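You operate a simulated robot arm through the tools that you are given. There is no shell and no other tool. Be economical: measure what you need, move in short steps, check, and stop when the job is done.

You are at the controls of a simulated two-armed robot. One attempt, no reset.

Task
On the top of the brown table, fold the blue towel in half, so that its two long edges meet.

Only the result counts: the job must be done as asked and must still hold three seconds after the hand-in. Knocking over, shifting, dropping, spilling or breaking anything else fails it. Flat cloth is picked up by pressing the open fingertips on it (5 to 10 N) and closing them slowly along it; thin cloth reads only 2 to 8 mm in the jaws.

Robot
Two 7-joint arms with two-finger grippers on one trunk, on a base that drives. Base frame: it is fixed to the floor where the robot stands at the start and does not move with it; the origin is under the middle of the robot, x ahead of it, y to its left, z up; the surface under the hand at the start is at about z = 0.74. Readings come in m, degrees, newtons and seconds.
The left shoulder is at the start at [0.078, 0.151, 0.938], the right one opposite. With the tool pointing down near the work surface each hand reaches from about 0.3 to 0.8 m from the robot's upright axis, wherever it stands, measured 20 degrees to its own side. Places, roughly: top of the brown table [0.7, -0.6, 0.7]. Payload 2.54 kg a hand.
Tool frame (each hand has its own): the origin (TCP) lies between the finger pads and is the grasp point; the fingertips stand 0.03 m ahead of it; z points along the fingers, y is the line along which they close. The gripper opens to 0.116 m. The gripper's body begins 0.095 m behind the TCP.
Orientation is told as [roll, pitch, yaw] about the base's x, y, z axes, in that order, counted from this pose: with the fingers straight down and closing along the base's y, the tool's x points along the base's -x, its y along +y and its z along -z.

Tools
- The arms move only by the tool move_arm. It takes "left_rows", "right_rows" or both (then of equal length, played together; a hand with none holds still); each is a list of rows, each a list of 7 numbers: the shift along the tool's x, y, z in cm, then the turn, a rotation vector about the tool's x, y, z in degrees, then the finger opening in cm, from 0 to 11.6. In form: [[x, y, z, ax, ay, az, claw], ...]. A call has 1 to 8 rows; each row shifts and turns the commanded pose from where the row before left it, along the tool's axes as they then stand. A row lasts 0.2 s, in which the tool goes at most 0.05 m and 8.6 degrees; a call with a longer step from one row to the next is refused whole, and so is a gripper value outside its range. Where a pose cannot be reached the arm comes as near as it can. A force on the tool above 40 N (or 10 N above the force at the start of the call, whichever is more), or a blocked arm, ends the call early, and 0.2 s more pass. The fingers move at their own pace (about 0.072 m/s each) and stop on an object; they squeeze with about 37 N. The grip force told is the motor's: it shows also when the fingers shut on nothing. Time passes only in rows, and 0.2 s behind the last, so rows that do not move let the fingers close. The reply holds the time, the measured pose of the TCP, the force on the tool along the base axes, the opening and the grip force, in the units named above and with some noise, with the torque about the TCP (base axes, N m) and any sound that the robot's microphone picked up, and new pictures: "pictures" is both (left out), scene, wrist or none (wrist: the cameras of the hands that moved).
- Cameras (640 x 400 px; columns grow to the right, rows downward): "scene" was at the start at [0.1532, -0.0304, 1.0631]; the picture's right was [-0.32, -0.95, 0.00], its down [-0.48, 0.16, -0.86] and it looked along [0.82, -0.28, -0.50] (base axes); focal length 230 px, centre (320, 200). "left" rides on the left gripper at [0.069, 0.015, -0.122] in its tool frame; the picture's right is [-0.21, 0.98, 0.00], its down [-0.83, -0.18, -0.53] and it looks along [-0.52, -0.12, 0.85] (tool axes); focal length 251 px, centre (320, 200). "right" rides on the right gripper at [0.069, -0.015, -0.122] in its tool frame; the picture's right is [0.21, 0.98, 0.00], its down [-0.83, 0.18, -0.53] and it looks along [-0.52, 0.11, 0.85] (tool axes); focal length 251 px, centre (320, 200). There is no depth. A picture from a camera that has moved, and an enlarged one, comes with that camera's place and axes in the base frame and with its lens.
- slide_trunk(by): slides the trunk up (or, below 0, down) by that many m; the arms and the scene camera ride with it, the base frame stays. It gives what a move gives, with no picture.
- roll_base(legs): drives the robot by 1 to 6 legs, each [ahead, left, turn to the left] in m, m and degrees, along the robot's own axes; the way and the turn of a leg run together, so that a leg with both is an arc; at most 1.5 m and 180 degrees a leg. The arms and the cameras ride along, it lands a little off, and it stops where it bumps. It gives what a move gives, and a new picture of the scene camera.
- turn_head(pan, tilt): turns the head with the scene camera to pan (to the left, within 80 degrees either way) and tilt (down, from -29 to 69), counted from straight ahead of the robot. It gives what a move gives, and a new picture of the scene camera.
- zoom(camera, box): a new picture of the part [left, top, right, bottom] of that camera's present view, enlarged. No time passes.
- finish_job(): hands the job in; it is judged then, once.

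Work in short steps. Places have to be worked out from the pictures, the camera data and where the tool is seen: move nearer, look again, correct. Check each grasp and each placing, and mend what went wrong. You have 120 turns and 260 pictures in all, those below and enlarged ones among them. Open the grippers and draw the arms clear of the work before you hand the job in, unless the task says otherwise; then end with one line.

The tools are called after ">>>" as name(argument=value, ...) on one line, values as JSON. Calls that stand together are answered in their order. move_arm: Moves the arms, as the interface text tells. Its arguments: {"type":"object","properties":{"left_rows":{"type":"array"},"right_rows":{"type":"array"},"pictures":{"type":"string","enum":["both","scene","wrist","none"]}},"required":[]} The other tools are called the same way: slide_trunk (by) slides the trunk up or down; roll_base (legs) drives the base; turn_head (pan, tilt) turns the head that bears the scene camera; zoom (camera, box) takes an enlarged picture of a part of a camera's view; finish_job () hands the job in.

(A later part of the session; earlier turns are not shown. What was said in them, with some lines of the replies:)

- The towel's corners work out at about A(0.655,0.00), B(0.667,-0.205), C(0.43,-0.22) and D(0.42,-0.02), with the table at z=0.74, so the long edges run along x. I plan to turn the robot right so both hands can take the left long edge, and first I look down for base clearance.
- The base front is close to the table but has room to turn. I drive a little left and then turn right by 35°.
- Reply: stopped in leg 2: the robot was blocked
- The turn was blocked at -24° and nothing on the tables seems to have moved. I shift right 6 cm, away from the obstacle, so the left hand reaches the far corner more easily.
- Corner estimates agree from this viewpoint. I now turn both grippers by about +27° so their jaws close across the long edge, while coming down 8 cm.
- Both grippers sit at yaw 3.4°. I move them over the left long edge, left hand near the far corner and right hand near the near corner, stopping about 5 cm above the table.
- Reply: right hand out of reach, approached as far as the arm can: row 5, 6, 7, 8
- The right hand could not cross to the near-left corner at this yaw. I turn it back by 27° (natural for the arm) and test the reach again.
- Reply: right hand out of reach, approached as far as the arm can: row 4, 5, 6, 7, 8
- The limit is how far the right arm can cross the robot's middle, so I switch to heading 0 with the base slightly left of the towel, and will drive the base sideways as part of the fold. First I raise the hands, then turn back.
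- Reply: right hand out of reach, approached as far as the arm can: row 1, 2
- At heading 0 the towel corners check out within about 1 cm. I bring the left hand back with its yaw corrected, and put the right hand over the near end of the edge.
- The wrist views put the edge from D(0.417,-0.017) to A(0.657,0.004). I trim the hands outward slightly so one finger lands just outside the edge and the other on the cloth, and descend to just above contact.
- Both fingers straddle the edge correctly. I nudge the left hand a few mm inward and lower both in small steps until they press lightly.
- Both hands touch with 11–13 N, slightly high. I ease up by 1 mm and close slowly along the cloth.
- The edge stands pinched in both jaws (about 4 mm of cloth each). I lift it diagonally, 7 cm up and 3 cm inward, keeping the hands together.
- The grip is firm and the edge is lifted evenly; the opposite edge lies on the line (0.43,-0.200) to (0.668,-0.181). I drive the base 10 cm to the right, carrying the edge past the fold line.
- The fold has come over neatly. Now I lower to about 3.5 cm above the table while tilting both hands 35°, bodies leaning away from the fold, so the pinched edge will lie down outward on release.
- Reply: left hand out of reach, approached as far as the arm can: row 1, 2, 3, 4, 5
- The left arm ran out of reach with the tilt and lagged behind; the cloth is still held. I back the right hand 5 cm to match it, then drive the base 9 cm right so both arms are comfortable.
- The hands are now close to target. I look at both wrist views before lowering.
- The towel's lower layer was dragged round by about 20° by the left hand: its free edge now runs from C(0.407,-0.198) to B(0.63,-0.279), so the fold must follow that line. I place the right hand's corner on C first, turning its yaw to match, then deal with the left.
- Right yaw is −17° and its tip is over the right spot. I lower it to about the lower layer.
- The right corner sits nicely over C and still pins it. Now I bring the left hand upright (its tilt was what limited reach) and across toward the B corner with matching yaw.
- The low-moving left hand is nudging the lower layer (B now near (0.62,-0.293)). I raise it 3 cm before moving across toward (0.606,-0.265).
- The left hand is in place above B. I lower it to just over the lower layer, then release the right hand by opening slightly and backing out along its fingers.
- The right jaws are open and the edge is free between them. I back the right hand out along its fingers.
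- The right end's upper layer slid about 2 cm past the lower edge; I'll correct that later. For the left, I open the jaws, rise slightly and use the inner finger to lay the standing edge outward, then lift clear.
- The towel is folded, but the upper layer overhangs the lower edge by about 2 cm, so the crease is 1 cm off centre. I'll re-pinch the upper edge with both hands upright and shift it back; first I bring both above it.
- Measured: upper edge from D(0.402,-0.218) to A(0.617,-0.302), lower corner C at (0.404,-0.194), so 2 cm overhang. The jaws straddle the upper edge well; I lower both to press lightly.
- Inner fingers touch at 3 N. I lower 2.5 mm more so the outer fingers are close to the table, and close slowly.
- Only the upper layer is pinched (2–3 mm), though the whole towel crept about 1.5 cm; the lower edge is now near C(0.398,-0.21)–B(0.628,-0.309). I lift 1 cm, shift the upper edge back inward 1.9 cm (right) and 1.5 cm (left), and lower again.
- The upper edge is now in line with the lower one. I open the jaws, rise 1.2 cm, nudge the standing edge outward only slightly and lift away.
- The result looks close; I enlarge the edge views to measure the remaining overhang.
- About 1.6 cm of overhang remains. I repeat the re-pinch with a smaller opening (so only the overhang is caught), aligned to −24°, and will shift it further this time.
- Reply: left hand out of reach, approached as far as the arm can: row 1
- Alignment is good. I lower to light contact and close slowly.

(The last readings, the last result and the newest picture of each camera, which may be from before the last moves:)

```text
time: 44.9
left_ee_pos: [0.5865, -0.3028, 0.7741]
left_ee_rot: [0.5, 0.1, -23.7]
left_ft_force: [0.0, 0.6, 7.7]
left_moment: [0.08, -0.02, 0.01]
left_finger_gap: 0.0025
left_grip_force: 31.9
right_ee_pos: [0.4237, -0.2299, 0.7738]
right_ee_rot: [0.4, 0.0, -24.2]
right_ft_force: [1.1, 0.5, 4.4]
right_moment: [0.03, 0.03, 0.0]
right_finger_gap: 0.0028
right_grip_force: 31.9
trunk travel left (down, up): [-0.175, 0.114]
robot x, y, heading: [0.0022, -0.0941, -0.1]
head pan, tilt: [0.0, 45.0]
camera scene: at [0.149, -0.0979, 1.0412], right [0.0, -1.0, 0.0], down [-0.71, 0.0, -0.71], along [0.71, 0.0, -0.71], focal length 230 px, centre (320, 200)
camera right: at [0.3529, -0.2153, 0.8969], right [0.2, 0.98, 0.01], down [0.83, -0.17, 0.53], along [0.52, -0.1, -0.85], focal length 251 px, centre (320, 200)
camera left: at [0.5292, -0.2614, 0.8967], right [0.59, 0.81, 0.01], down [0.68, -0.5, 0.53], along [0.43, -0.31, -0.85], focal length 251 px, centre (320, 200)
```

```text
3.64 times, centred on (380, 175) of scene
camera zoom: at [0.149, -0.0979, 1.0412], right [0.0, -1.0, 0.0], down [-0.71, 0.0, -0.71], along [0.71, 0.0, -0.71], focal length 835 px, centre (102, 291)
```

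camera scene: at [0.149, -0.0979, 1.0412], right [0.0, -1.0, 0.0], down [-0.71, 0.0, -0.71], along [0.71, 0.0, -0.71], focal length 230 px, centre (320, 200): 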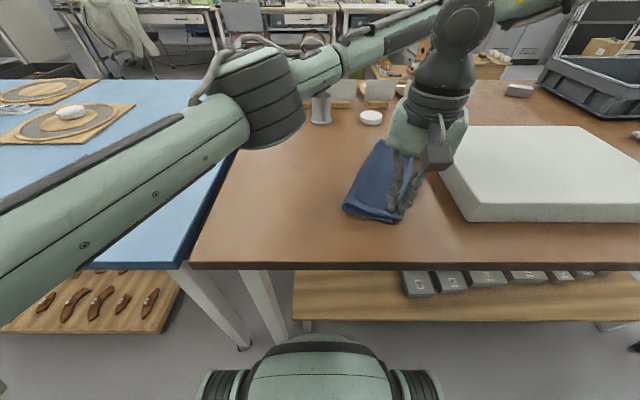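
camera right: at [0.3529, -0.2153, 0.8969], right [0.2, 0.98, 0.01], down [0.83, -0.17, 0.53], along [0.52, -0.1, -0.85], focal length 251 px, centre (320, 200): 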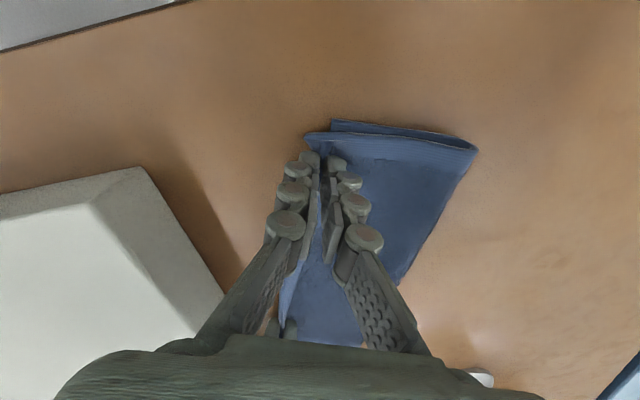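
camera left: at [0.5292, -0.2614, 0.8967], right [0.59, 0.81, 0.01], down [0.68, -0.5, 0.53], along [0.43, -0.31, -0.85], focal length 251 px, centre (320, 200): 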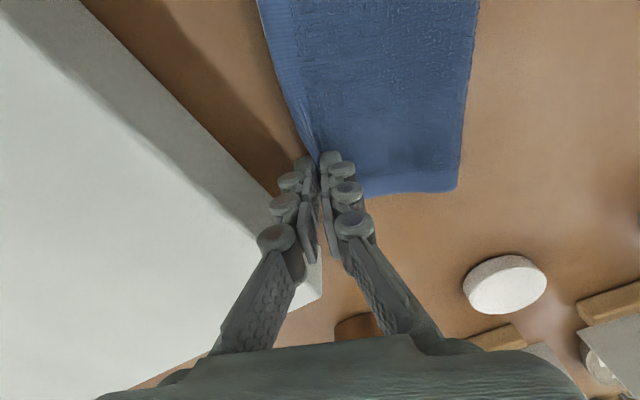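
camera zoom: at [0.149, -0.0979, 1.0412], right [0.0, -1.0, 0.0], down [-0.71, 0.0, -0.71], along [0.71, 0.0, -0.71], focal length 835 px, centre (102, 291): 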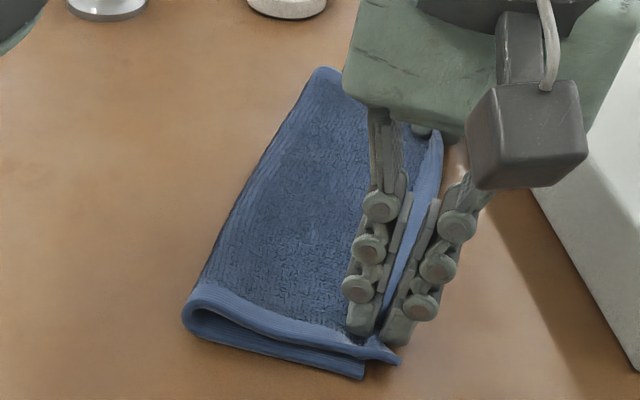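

Only the upper layer is caught again. I lift 1.5 cm, shift it 2.8 cm back (overshooting to allow for spring-back), and lower.

>>> move_arm(left_rows=[[0, 0, -1.5, 0, 0, 0, 0], [0, 0.9, -0.3, 0, 0, 0, 0], [0, 0.95, 0, 0, 0, 0, 0], [0, 0.95, 0, 0, 0, 0, 0], [0, 0, 0.7, 0, 0, 0, 0], [0, 0, 0.6, 0, 0, 0, 0]], right_rows=[[0, 0, -1.5, 0, 0, 0, 0], [0, 0.9, -0.3, 0, 0, 0, 0], [0, 0.95, 0, 0, 0, 0, 0], [0, 0.95, 0, 0, 0, 0, 0], [0, 0, 0.7, 0, 0, 0, 0], [0, 0, 0.6, 0, 0, 0, 0]])

>>> zoom(camera="scene", box=[320, 120, 440, 230])

```text
time: 46.3
left_ee_pos: [0.5983, -0.2781, 0.7781]
left_ee_rot: [0.5, 0.0, -23.8]
left_ft_force: [0.8, 0.3, 2.7]
left_moment: [0.0, 0.03, -0.02]
left_finger_gap: 0.0024
left_grip_force: 30.1
right_ee_pos: [0.4353, -0.2038, 0.7802]
right_ee_rot: [0.4, 0.2, -24.0]
right_ft_force: [0.7, 0.0, 4.2]
right_moment: [0.01, -0.01, 0.0]
right_finger_gap: 0.0019
right_grip_force: 31.0
trunk travel left (down, up): [-0.175, 0.114]
robot x, y, heading: [0.0002, -0.0955, 0.1]
head pan, tilt: [0.0, 45.0]
camera scene: at [0.1494, -0.098, 1.0412], right [0.0, -1.0, 0.0], down [-0.71, 0.0, -0.71], along [0.71, 0.0, -0.71], focal length 230 px, centre (320, 200)
camera right: at [0.3653, -0.1893, 0.9023], right [0.2, 0.98, 0.01], down [0.83, -0.18, 0.53], along [0.52, -0.1, -0.85], focal length 251 px, centre (320, 200)
camera left: at [0.5406, -0.236, 0.9012], right [0.59, 0.81, 0.01], down [0.68, -0.5, 0.53], along [0.43, -0.31, -0.85], focal length 251 px, centre (320, 200)
```

scene: 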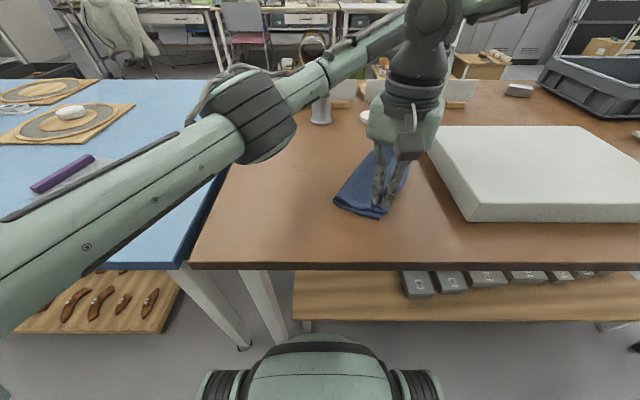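
right: 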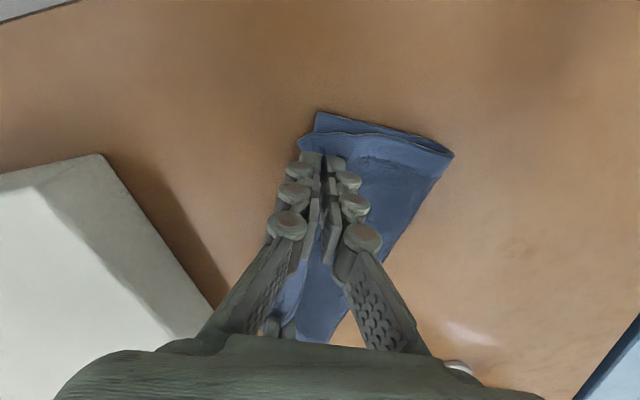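
left: 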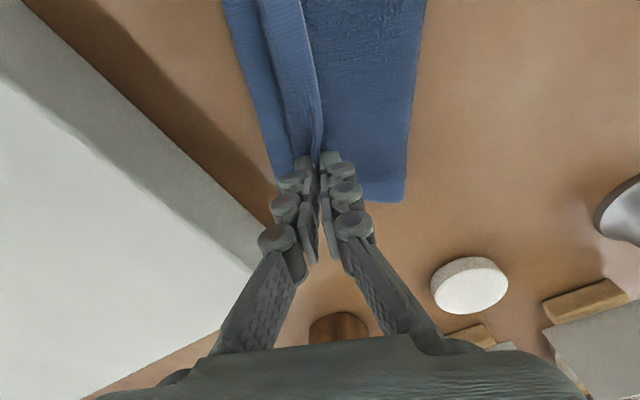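

```text
3.64 times, centred on (380, 175) of scene
camera zoom: at [0.1494, -0.098, 1.0412], right [0.0, -1.0, 0.0], down [-0.71, 0.0, -0.71], along [0.71, 0.0, -0.71], focal length 835 px, centre (102, 291)
```

zoom: 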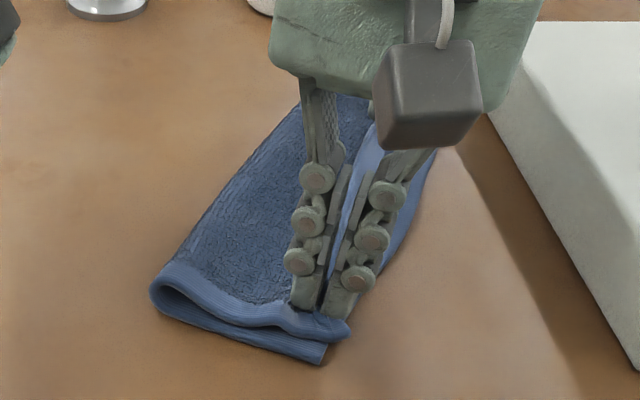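

The lower layer followed partly because the layers stayed in contact. I lift higher (4 cm) so they separate, go further back, and come down again with a net 1.4 cm shift.

>>> move_arm(left_rows=[[0, 0.3, -1.5, 0, 0, 0, 0], [0, 0.7, -1.5, 0, 0, 0, 0], [0, 0.8, -1.2, 0, 0, 0, 0], [0, 0.6, 0, 0, 0, 0, 0], [0, -0.2, 1.2, 0, 0, 0, 0], [0, -0.4, 1.4, 0, 0, 0, 0], [0, -0.4, 1.4, 0, 0, 0, 0]], right_rows=[[0, 0.3, -1.5, 0, 0, 0, 0], [0, 0.7, -1.5, 0, 0, 0, 0], [0, 0.8, -1.2, 0, 0, 0, 0], [0, 0.6, 0, 0, 0, 0, 0], [0, -0.2, 1.2, 0, 0, 0, 0], [0, -0.4, 1.4, 0, 0, 0, 0], [0, -0.4, 1.4, 0, 0, 0, 0]])

>>> zoom(camera="scene", box=[320, 120, 440, 230])

```text
time: 47.9
left_ee_pos: [0.6051, -0.2659, 0.7806]
left_ee_rot: [0.5, 0.1, -23.9]
left_ft_force: [1.0, 1.8, 4.3]
left_moment: [0.01, 0.03, 0.02]
left_finger_gap: 0.0024
left_grip_force: 31.9
right_ee_pos: [0.4397, -0.1908, 0.782]
right_ee_rot: [0.3, 0.1, -23.9]
right_ft_force: [-0.8, 0.6, 2.6]
right_moment: [0.01, -0.03, -0.02]
right_finger_gap: 0.0016
right_grip_force: 29.5
trunk travel left (down, up): [-0.175, 0.114]
robot x, y, heading: [0.0005, -0.0965, 0.3]
head pan, tilt: [0.0, 45.0]
camera scene: at [0.1495, -0.0982, 1.0412], right [0.0, -1.0, 0.0], down [-0.71, 0.0, -0.71], along [0.71, 0.0, -0.71], focal length 230 px, centre (320, 200)
camera right: at [0.3698, -0.1767, 0.9037], right [0.2, 0.98, 0.01], down [0.83, -0.17, 0.53], along [0.52, -0.1, -0.85], focal length 251 px, centre (320, 200)
camera left: at [0.5471, -0.224, 0.9023], right [0.59, 0.81, 0.01], down [0.68, -0.5, 0.53], along [0.43, -0.31, -0.85], focal length 251 px, centre (320, 200)
```

scene: 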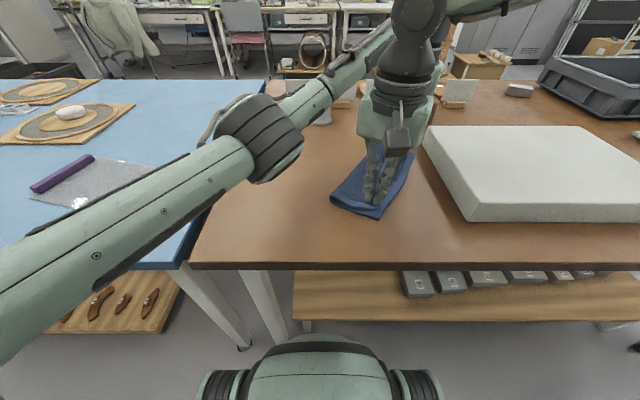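
right: 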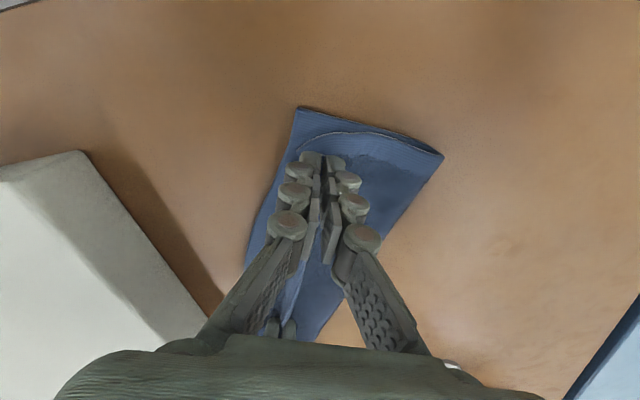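
left: 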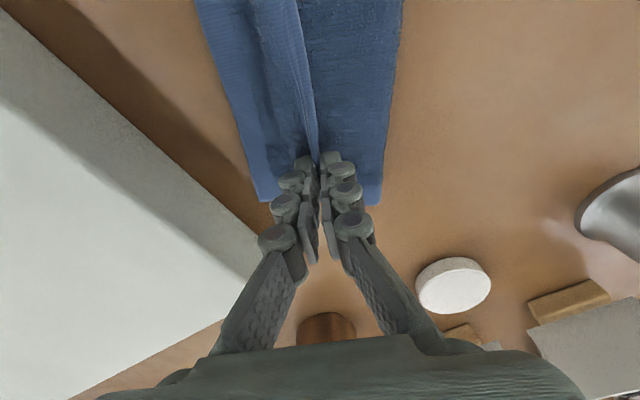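

```text
3.64 times, centred on (380, 175) of scene
camera zoom: at [0.1495, -0.0982, 1.0412], right [0.0, -1.0, 0.0], down [-0.71, 0.0, -0.71], along [0.71, 0.0, -0.71], focal length 835 px, centre (102, 291)
```

zoom: 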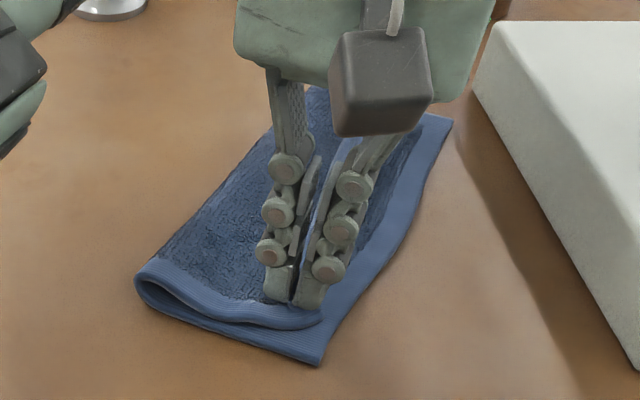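

The lower layer stayed put this time; its edge now runs C(0.400,-0.196)–B(0.601,-0.321). The right tip is 2.5 cm inside it (about right) but the left is 4.9 cm inside, so I move the left outward 2.8 cm, with a small yaw to match.

>>> move_arm(left_rows=[[0, 0, -1.5, 0, 0, 0, 0], [0.2, -1.4, -0.5, 0, 0, 0, 0], [0.2, -1.4, 0, 0, 0, 0, 0], [0, 0, 0, 0, 0, 7, 0], [0, 0, 1, 0, 0, 0, 0], [0, 0, 0.9, 0, 0, 0, 0]], right_rows=[[0, 0, -1, 0, 0, 0, 0], [0, -0.2, 0, 0, 0, 0, 0], [0, -0.2, 0, 0, 0, 0, 0], [0, 0, 0, 0, 0, 7, 0], [0, 0, 0.5, 0, 0, 0, 0], [0, 0, 0.4, 0, 0, 0, 0]])

>>> zoom(camera="scene", box=[320, 120, 440, 230])

```text
time: 49.3
left_ee_pos: [0.5903, -0.2898, 0.7808]
left_ee_rot: [0.4, 0.2, -30.8]
left_ft_force: [-0.4, 0.1, -0.9]
left_moment: [-0.02, -0.02, -0.02]
left_finger_gap: 0.0035
left_grip_force: 31.5
right_ee_pos: [0.4384, -0.1963, 0.7822]
right_ee_rot: [0.5, 0.2, -31.1]
right_ft_force: [0.0, -0.5, 0.6]
right_moment: [-0.06, 0.0, 0.05]
right_finger_gap: 0.003
right_grip_force: 34.4
trunk travel left (down, up): [-0.175, 0.114]
robot x, y, heading: [-0.0005, -0.0965, -0.1]
head pan, tilt: [0.0, 45.0]
camera scene: at [0.1497, -0.0982, 1.0411], right [0.0, -1.0, 0.0], down [-0.71, 0.0, -0.71], along [0.71, 0.0, -0.71], focal length 230 px, centre (320, 200)
camera right: at [0.3715, -0.1723, 0.9044], right [0.32, 0.95, 0.01], down [0.8, -0.28, 0.53], along [0.51, -0.16, -0.85], focal length 251 px, centre (320, 200)
camera left: at [0.5381, -0.2414, 0.9032], right [0.68, 0.73, 0.01], down [0.62, -0.58, 0.53], along [0.39, -0.36, -0.85], focal length 251 px, centre (320, 200)
```

scene: 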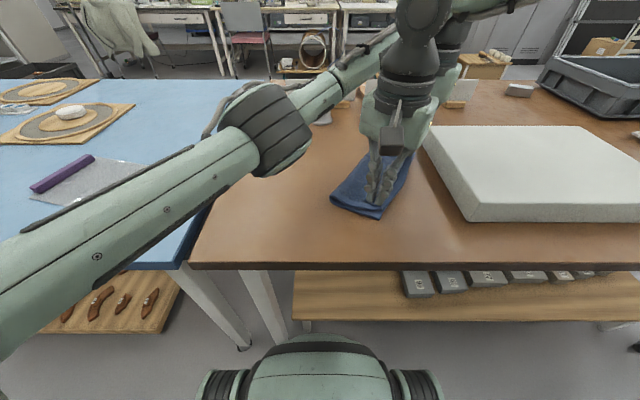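
right: 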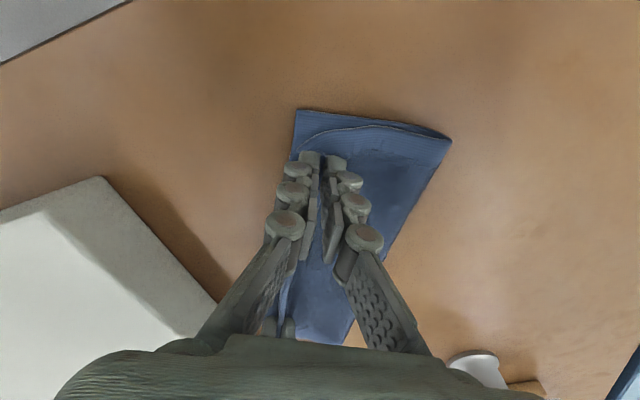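
left: 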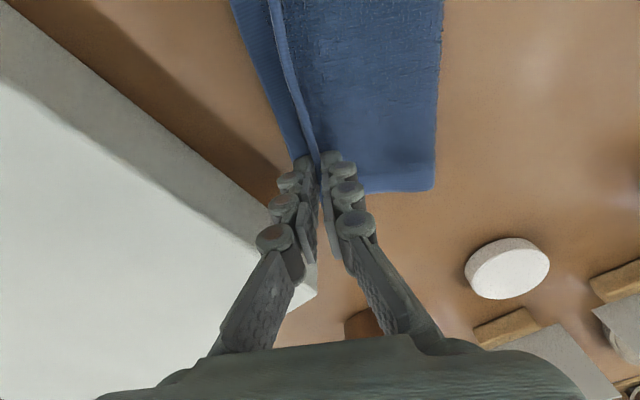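

```text
3.64 times, centred on (380, 175) of scene
camera zoom: at [0.1497, -0.0982, 1.0411], right [0.0, -1.0, 0.0], down [-0.71, 0.0, -0.71], along [0.71, 0.0, -0.71], focal length 835 px, centre (102, 291)
```

zoom: 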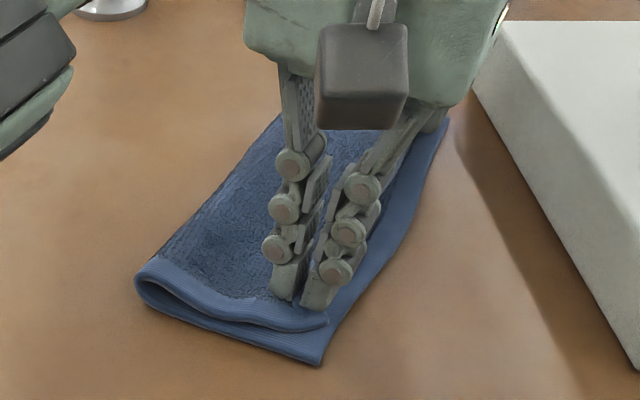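

Both tips are now about 2 cm inside the lower edge, matching the length of cloth in the jaws. I open and lift straight up, letting the edge spring down outward by itself.

>>> move_arm(left_rows=[[0, 0, 0, 0, 0, 0, 0.7], [0, 0, 0, 0, 0, 0, 1.4], [0, 0, -0.8, 0, 0, 0, 1.6], [0, 0, -1, 0, 0, 0, 1.6], [0, 0, -2.5, 0, 0, 0, 1.6], [0, 0, -4, 0, 0, 0, 1.6]], right_rows=[[0, 0, 0, 0, 0, 0, 0.7], [0, 0, 0, 0, 0, 0, 1.4], [0, 0, -0.8, 0, 0, 0, 1.6], [0, 0, -1, 0, 0, 0, 1.6], [0, 0, -2.5, 0, 0, 0, 1.6], [0, 0, -4, 0, 0, 0, 1.6]])

>>> zoom(camera="scene", box=[320, 120, 440, 230])

```text
time: 50.7
left_ee_pos: [0.5884, -0.2891, 0.8646]
left_ee_rot: [0.4, 0.2, -30.8]
left_ft_force: [0.1, 0.2, 0.5]
left_moment: [0.02, 0.01, -0.03]
left_finger_gap: 0.0159
left_grip_force: 0.0
right_ee_pos: [0.439, -0.1967, 0.8664]
right_ee_rot: [0.4, 0.2, -31.1]
right_ft_force: [-0.2, 0.2, -0.6]
right_moment: [-0.01, 0.02, 0.01]
right_finger_gap: 0.016
right_grip_force: 0.1
trunk travel left (down, up): [-0.175, 0.114]
robot x, y, heading: [0.0041, -0.0964, 0.1]
head pan, tilt: [0.0, 45.0]
camera scene: at [0.1493, -0.0981, 1.0411], right [0.0, -1.0, 0.0], down [-0.71, 0.0, -0.71], along [0.71, 0.0, -0.71], focal length 230 px, centre (320, 200)
camera right: at [0.3713, -0.1741, 0.989], right [0.32, 0.95, 0.01], down [0.8, -0.27, 0.53], along [0.51, -0.17, -0.85], focal length 251 px, centre (320, 200)
camera left: at [0.5367, -0.2407, 0.9872], right [0.68, 0.73, 0.01], down [0.62, -0.58, 0.53], along [0.39, -0.36, -0.85], focal length 251 px, centre (320, 200)
```

scene: 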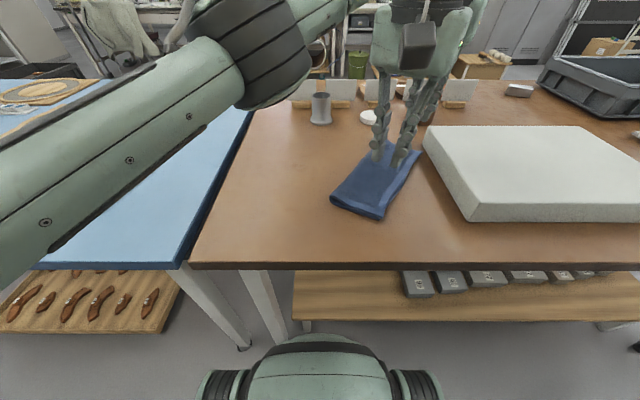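
right: 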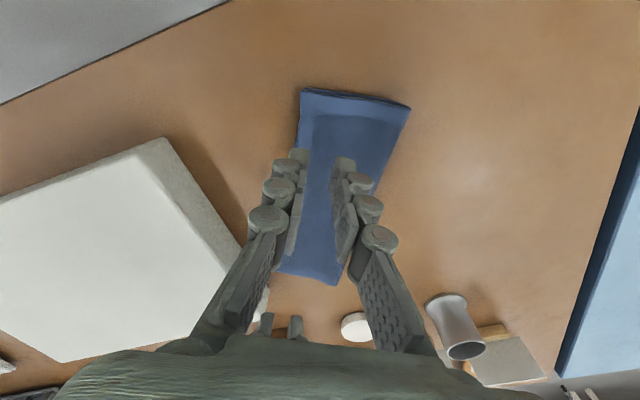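
left: 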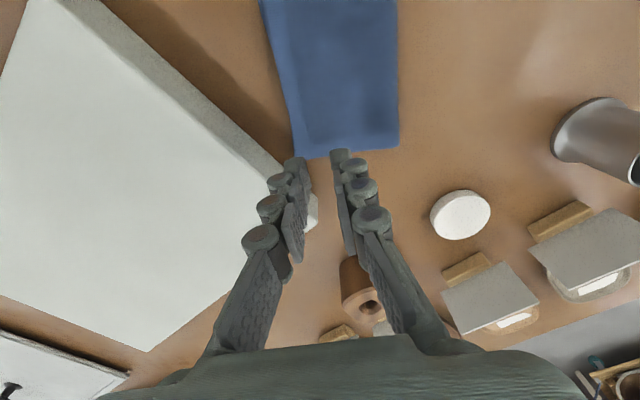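

```text
3.64 times, centred on (380, 175) of scene
camera zoom: at [0.1493, -0.0981, 1.0411], right [0.0, -1.0, 0.0], down [-0.71, 0.0, -0.71], along [0.71, 0.0, -0.71], focal length 835 px, centre (102, 291)
```

zoom: 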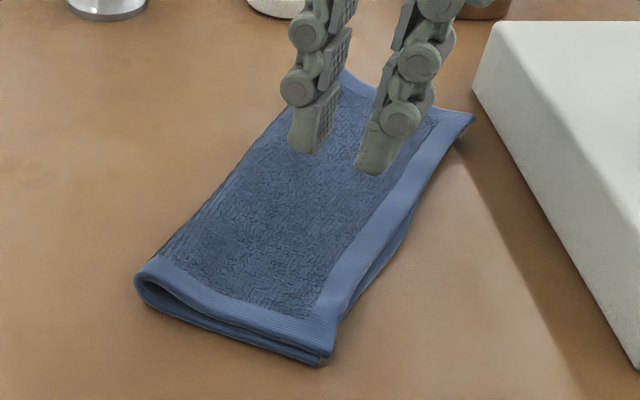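

Near-perfect at the near end. I raise both hands away from the towel and check the far end.

>>> move_arm(left_rows=[[0, 0, -4, 0, 0, 0, 4], [0, 3, -3, 0, 0, 0, 4], [0, 4, 0, 0, 0, 0, 4], [0, 4, 0, 0, 0, 0, 4]], right_rows=[[0, 0, -4, 0, 0, 0, 4], [2, -3, -2, 0, 0, 0, 4], [2, -4, 0, 0, 0, 0, 4], [2, -4, 0, 0, 0, 0, 4]], pictures="both")

>>> zoom(camera="scene", box=[320, 120, 440, 230])

```text
time: 51.7
left_ee_pos: [0.6449, -0.1897, 0.9337]
left_ee_rot: [0.5, 0.2, -30.8]
left_ft_force: [0.5, -0.1, -1.0]
left_moment: [0.01, 0.02, -0.01]
left_finger_gap: 0.0402
left_grip_force: 0.0
left hand out of reach, approached as far as the arm can: row 1, 2
right_ee_pos: [0.3277, -0.2583, 0.9275]
right_ee_rot: [0.4, 0.2, -31.1]
right_ft_force: [-0.5, 0.1, 0.1]
right_moment: [0.02, 0.0, 0.0]
right_finger_gap: 0.0399
right_grip_force: 0.1
trunk travel left (down, up): [-0.175, 0.114]
robot x, y, heading: [0.0013, -0.0999, 0.4]
head pan, tilt: [0.0, 45.0]
camera scene: at [0.1496, -0.0982, 1.0411], right [0.0, -1.0, 0.0], down [-0.71, 0.0, -0.71], along [0.71, 0.0, -0.71], focal length 230 px, centre (320, 200)
camera right: at [0.2602, -0.2367, 1.0508], right [0.32, 0.95, 0.01], down [0.8, -0.28, 0.53], along [0.51, -0.16, -0.85], focal length 251 px, centre (320, 200)
camera left: at [0.5927, -0.1417, 1.0569], right [0.69, 0.73, 0.01], down [0.62, -0.58, 0.53], along [0.39, -0.36, -0.85], focal length 251 px, centre (320, 200)
```

scene: 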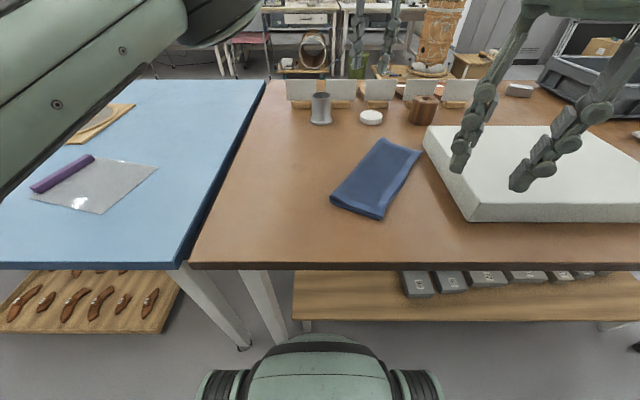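
right: 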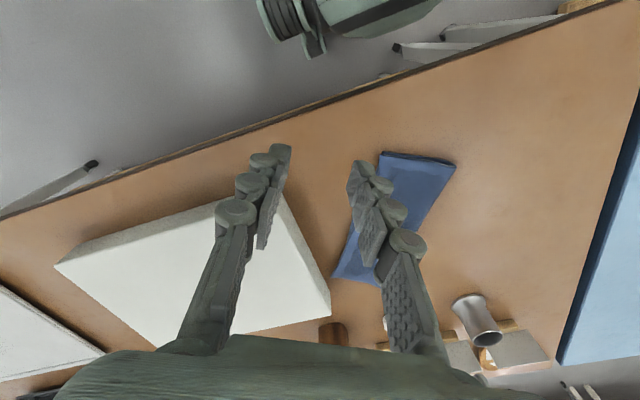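
left: 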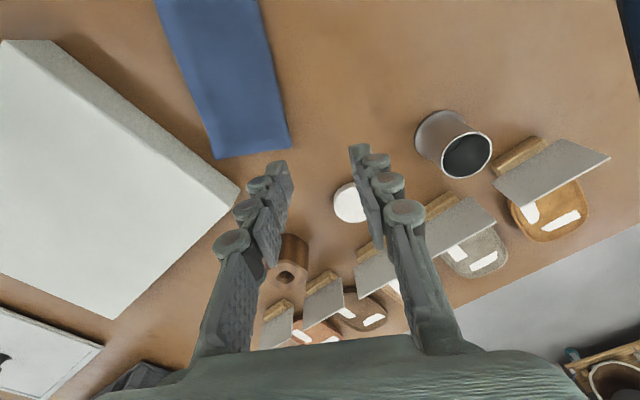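

```text
3.64 times, centred on (380, 175) of scene
camera zoom: at [0.1496, -0.0982, 1.0411], right [0.0, -1.0, 0.0], down [-0.71, 0.0, -0.71], along [0.71, 0.0, -0.71], focal length 835 px, centre (102, 291)
```

zoom: 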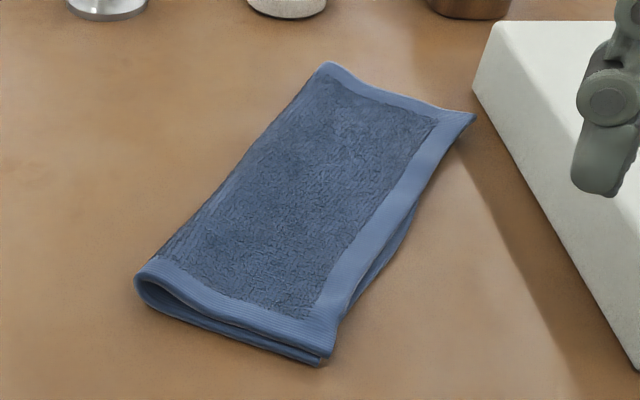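

Top view shows a clean half fold; I enlarge the far end to check the corner overlap.

>>> zoom(camera="left", box=[150, 60, 310, 170])

>>> zoom(camera="scene", box=[370, 130, 430, 190])

```text
3.64 times, centred on (230, 115) of left
camera zoom: at [0.5927, -0.1417, 1.0569], right [0.69, 0.73, 0.01], down [0.62, -0.58, 0.53], along [0.39, -0.36, -0.85], focal length 914 px, centre (647, 509)
```

zoom: 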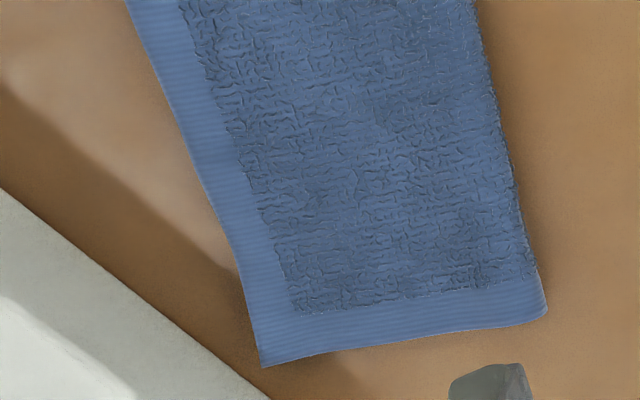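

```text
6.67 times, centred on (400, 160) of scene
camera zoom: at [0.1496, -0.0982, 1.0411], right [0.0, -1.0, 0.0], down [-0.71, 0.0, -0.71], along [0.71, 0.0, -0.71], focal length 1531 px, centre (-213, 467)
```

zoom: 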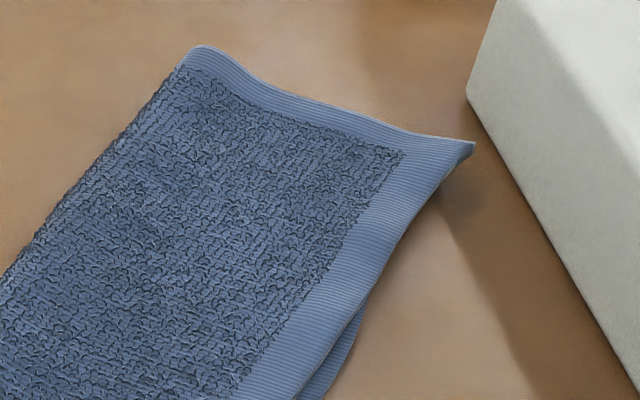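

The two long edges meet to within about 0.5 cm at the near end and roughly 1 cm at the far end. The towel lies on the brown table, both grippers are open and clear, and nothing else has moved, so I hand in.

>>> finish_job()

```text
The job is handed in.
```

The blue towel is folded in half on the brown table; its two long edges meet to within about 0.5 cm at the near end and roughly 1 cm at the far end, it has ended up turned about 30° from how it first lay, and the pictures show nothing else on the tables moved.
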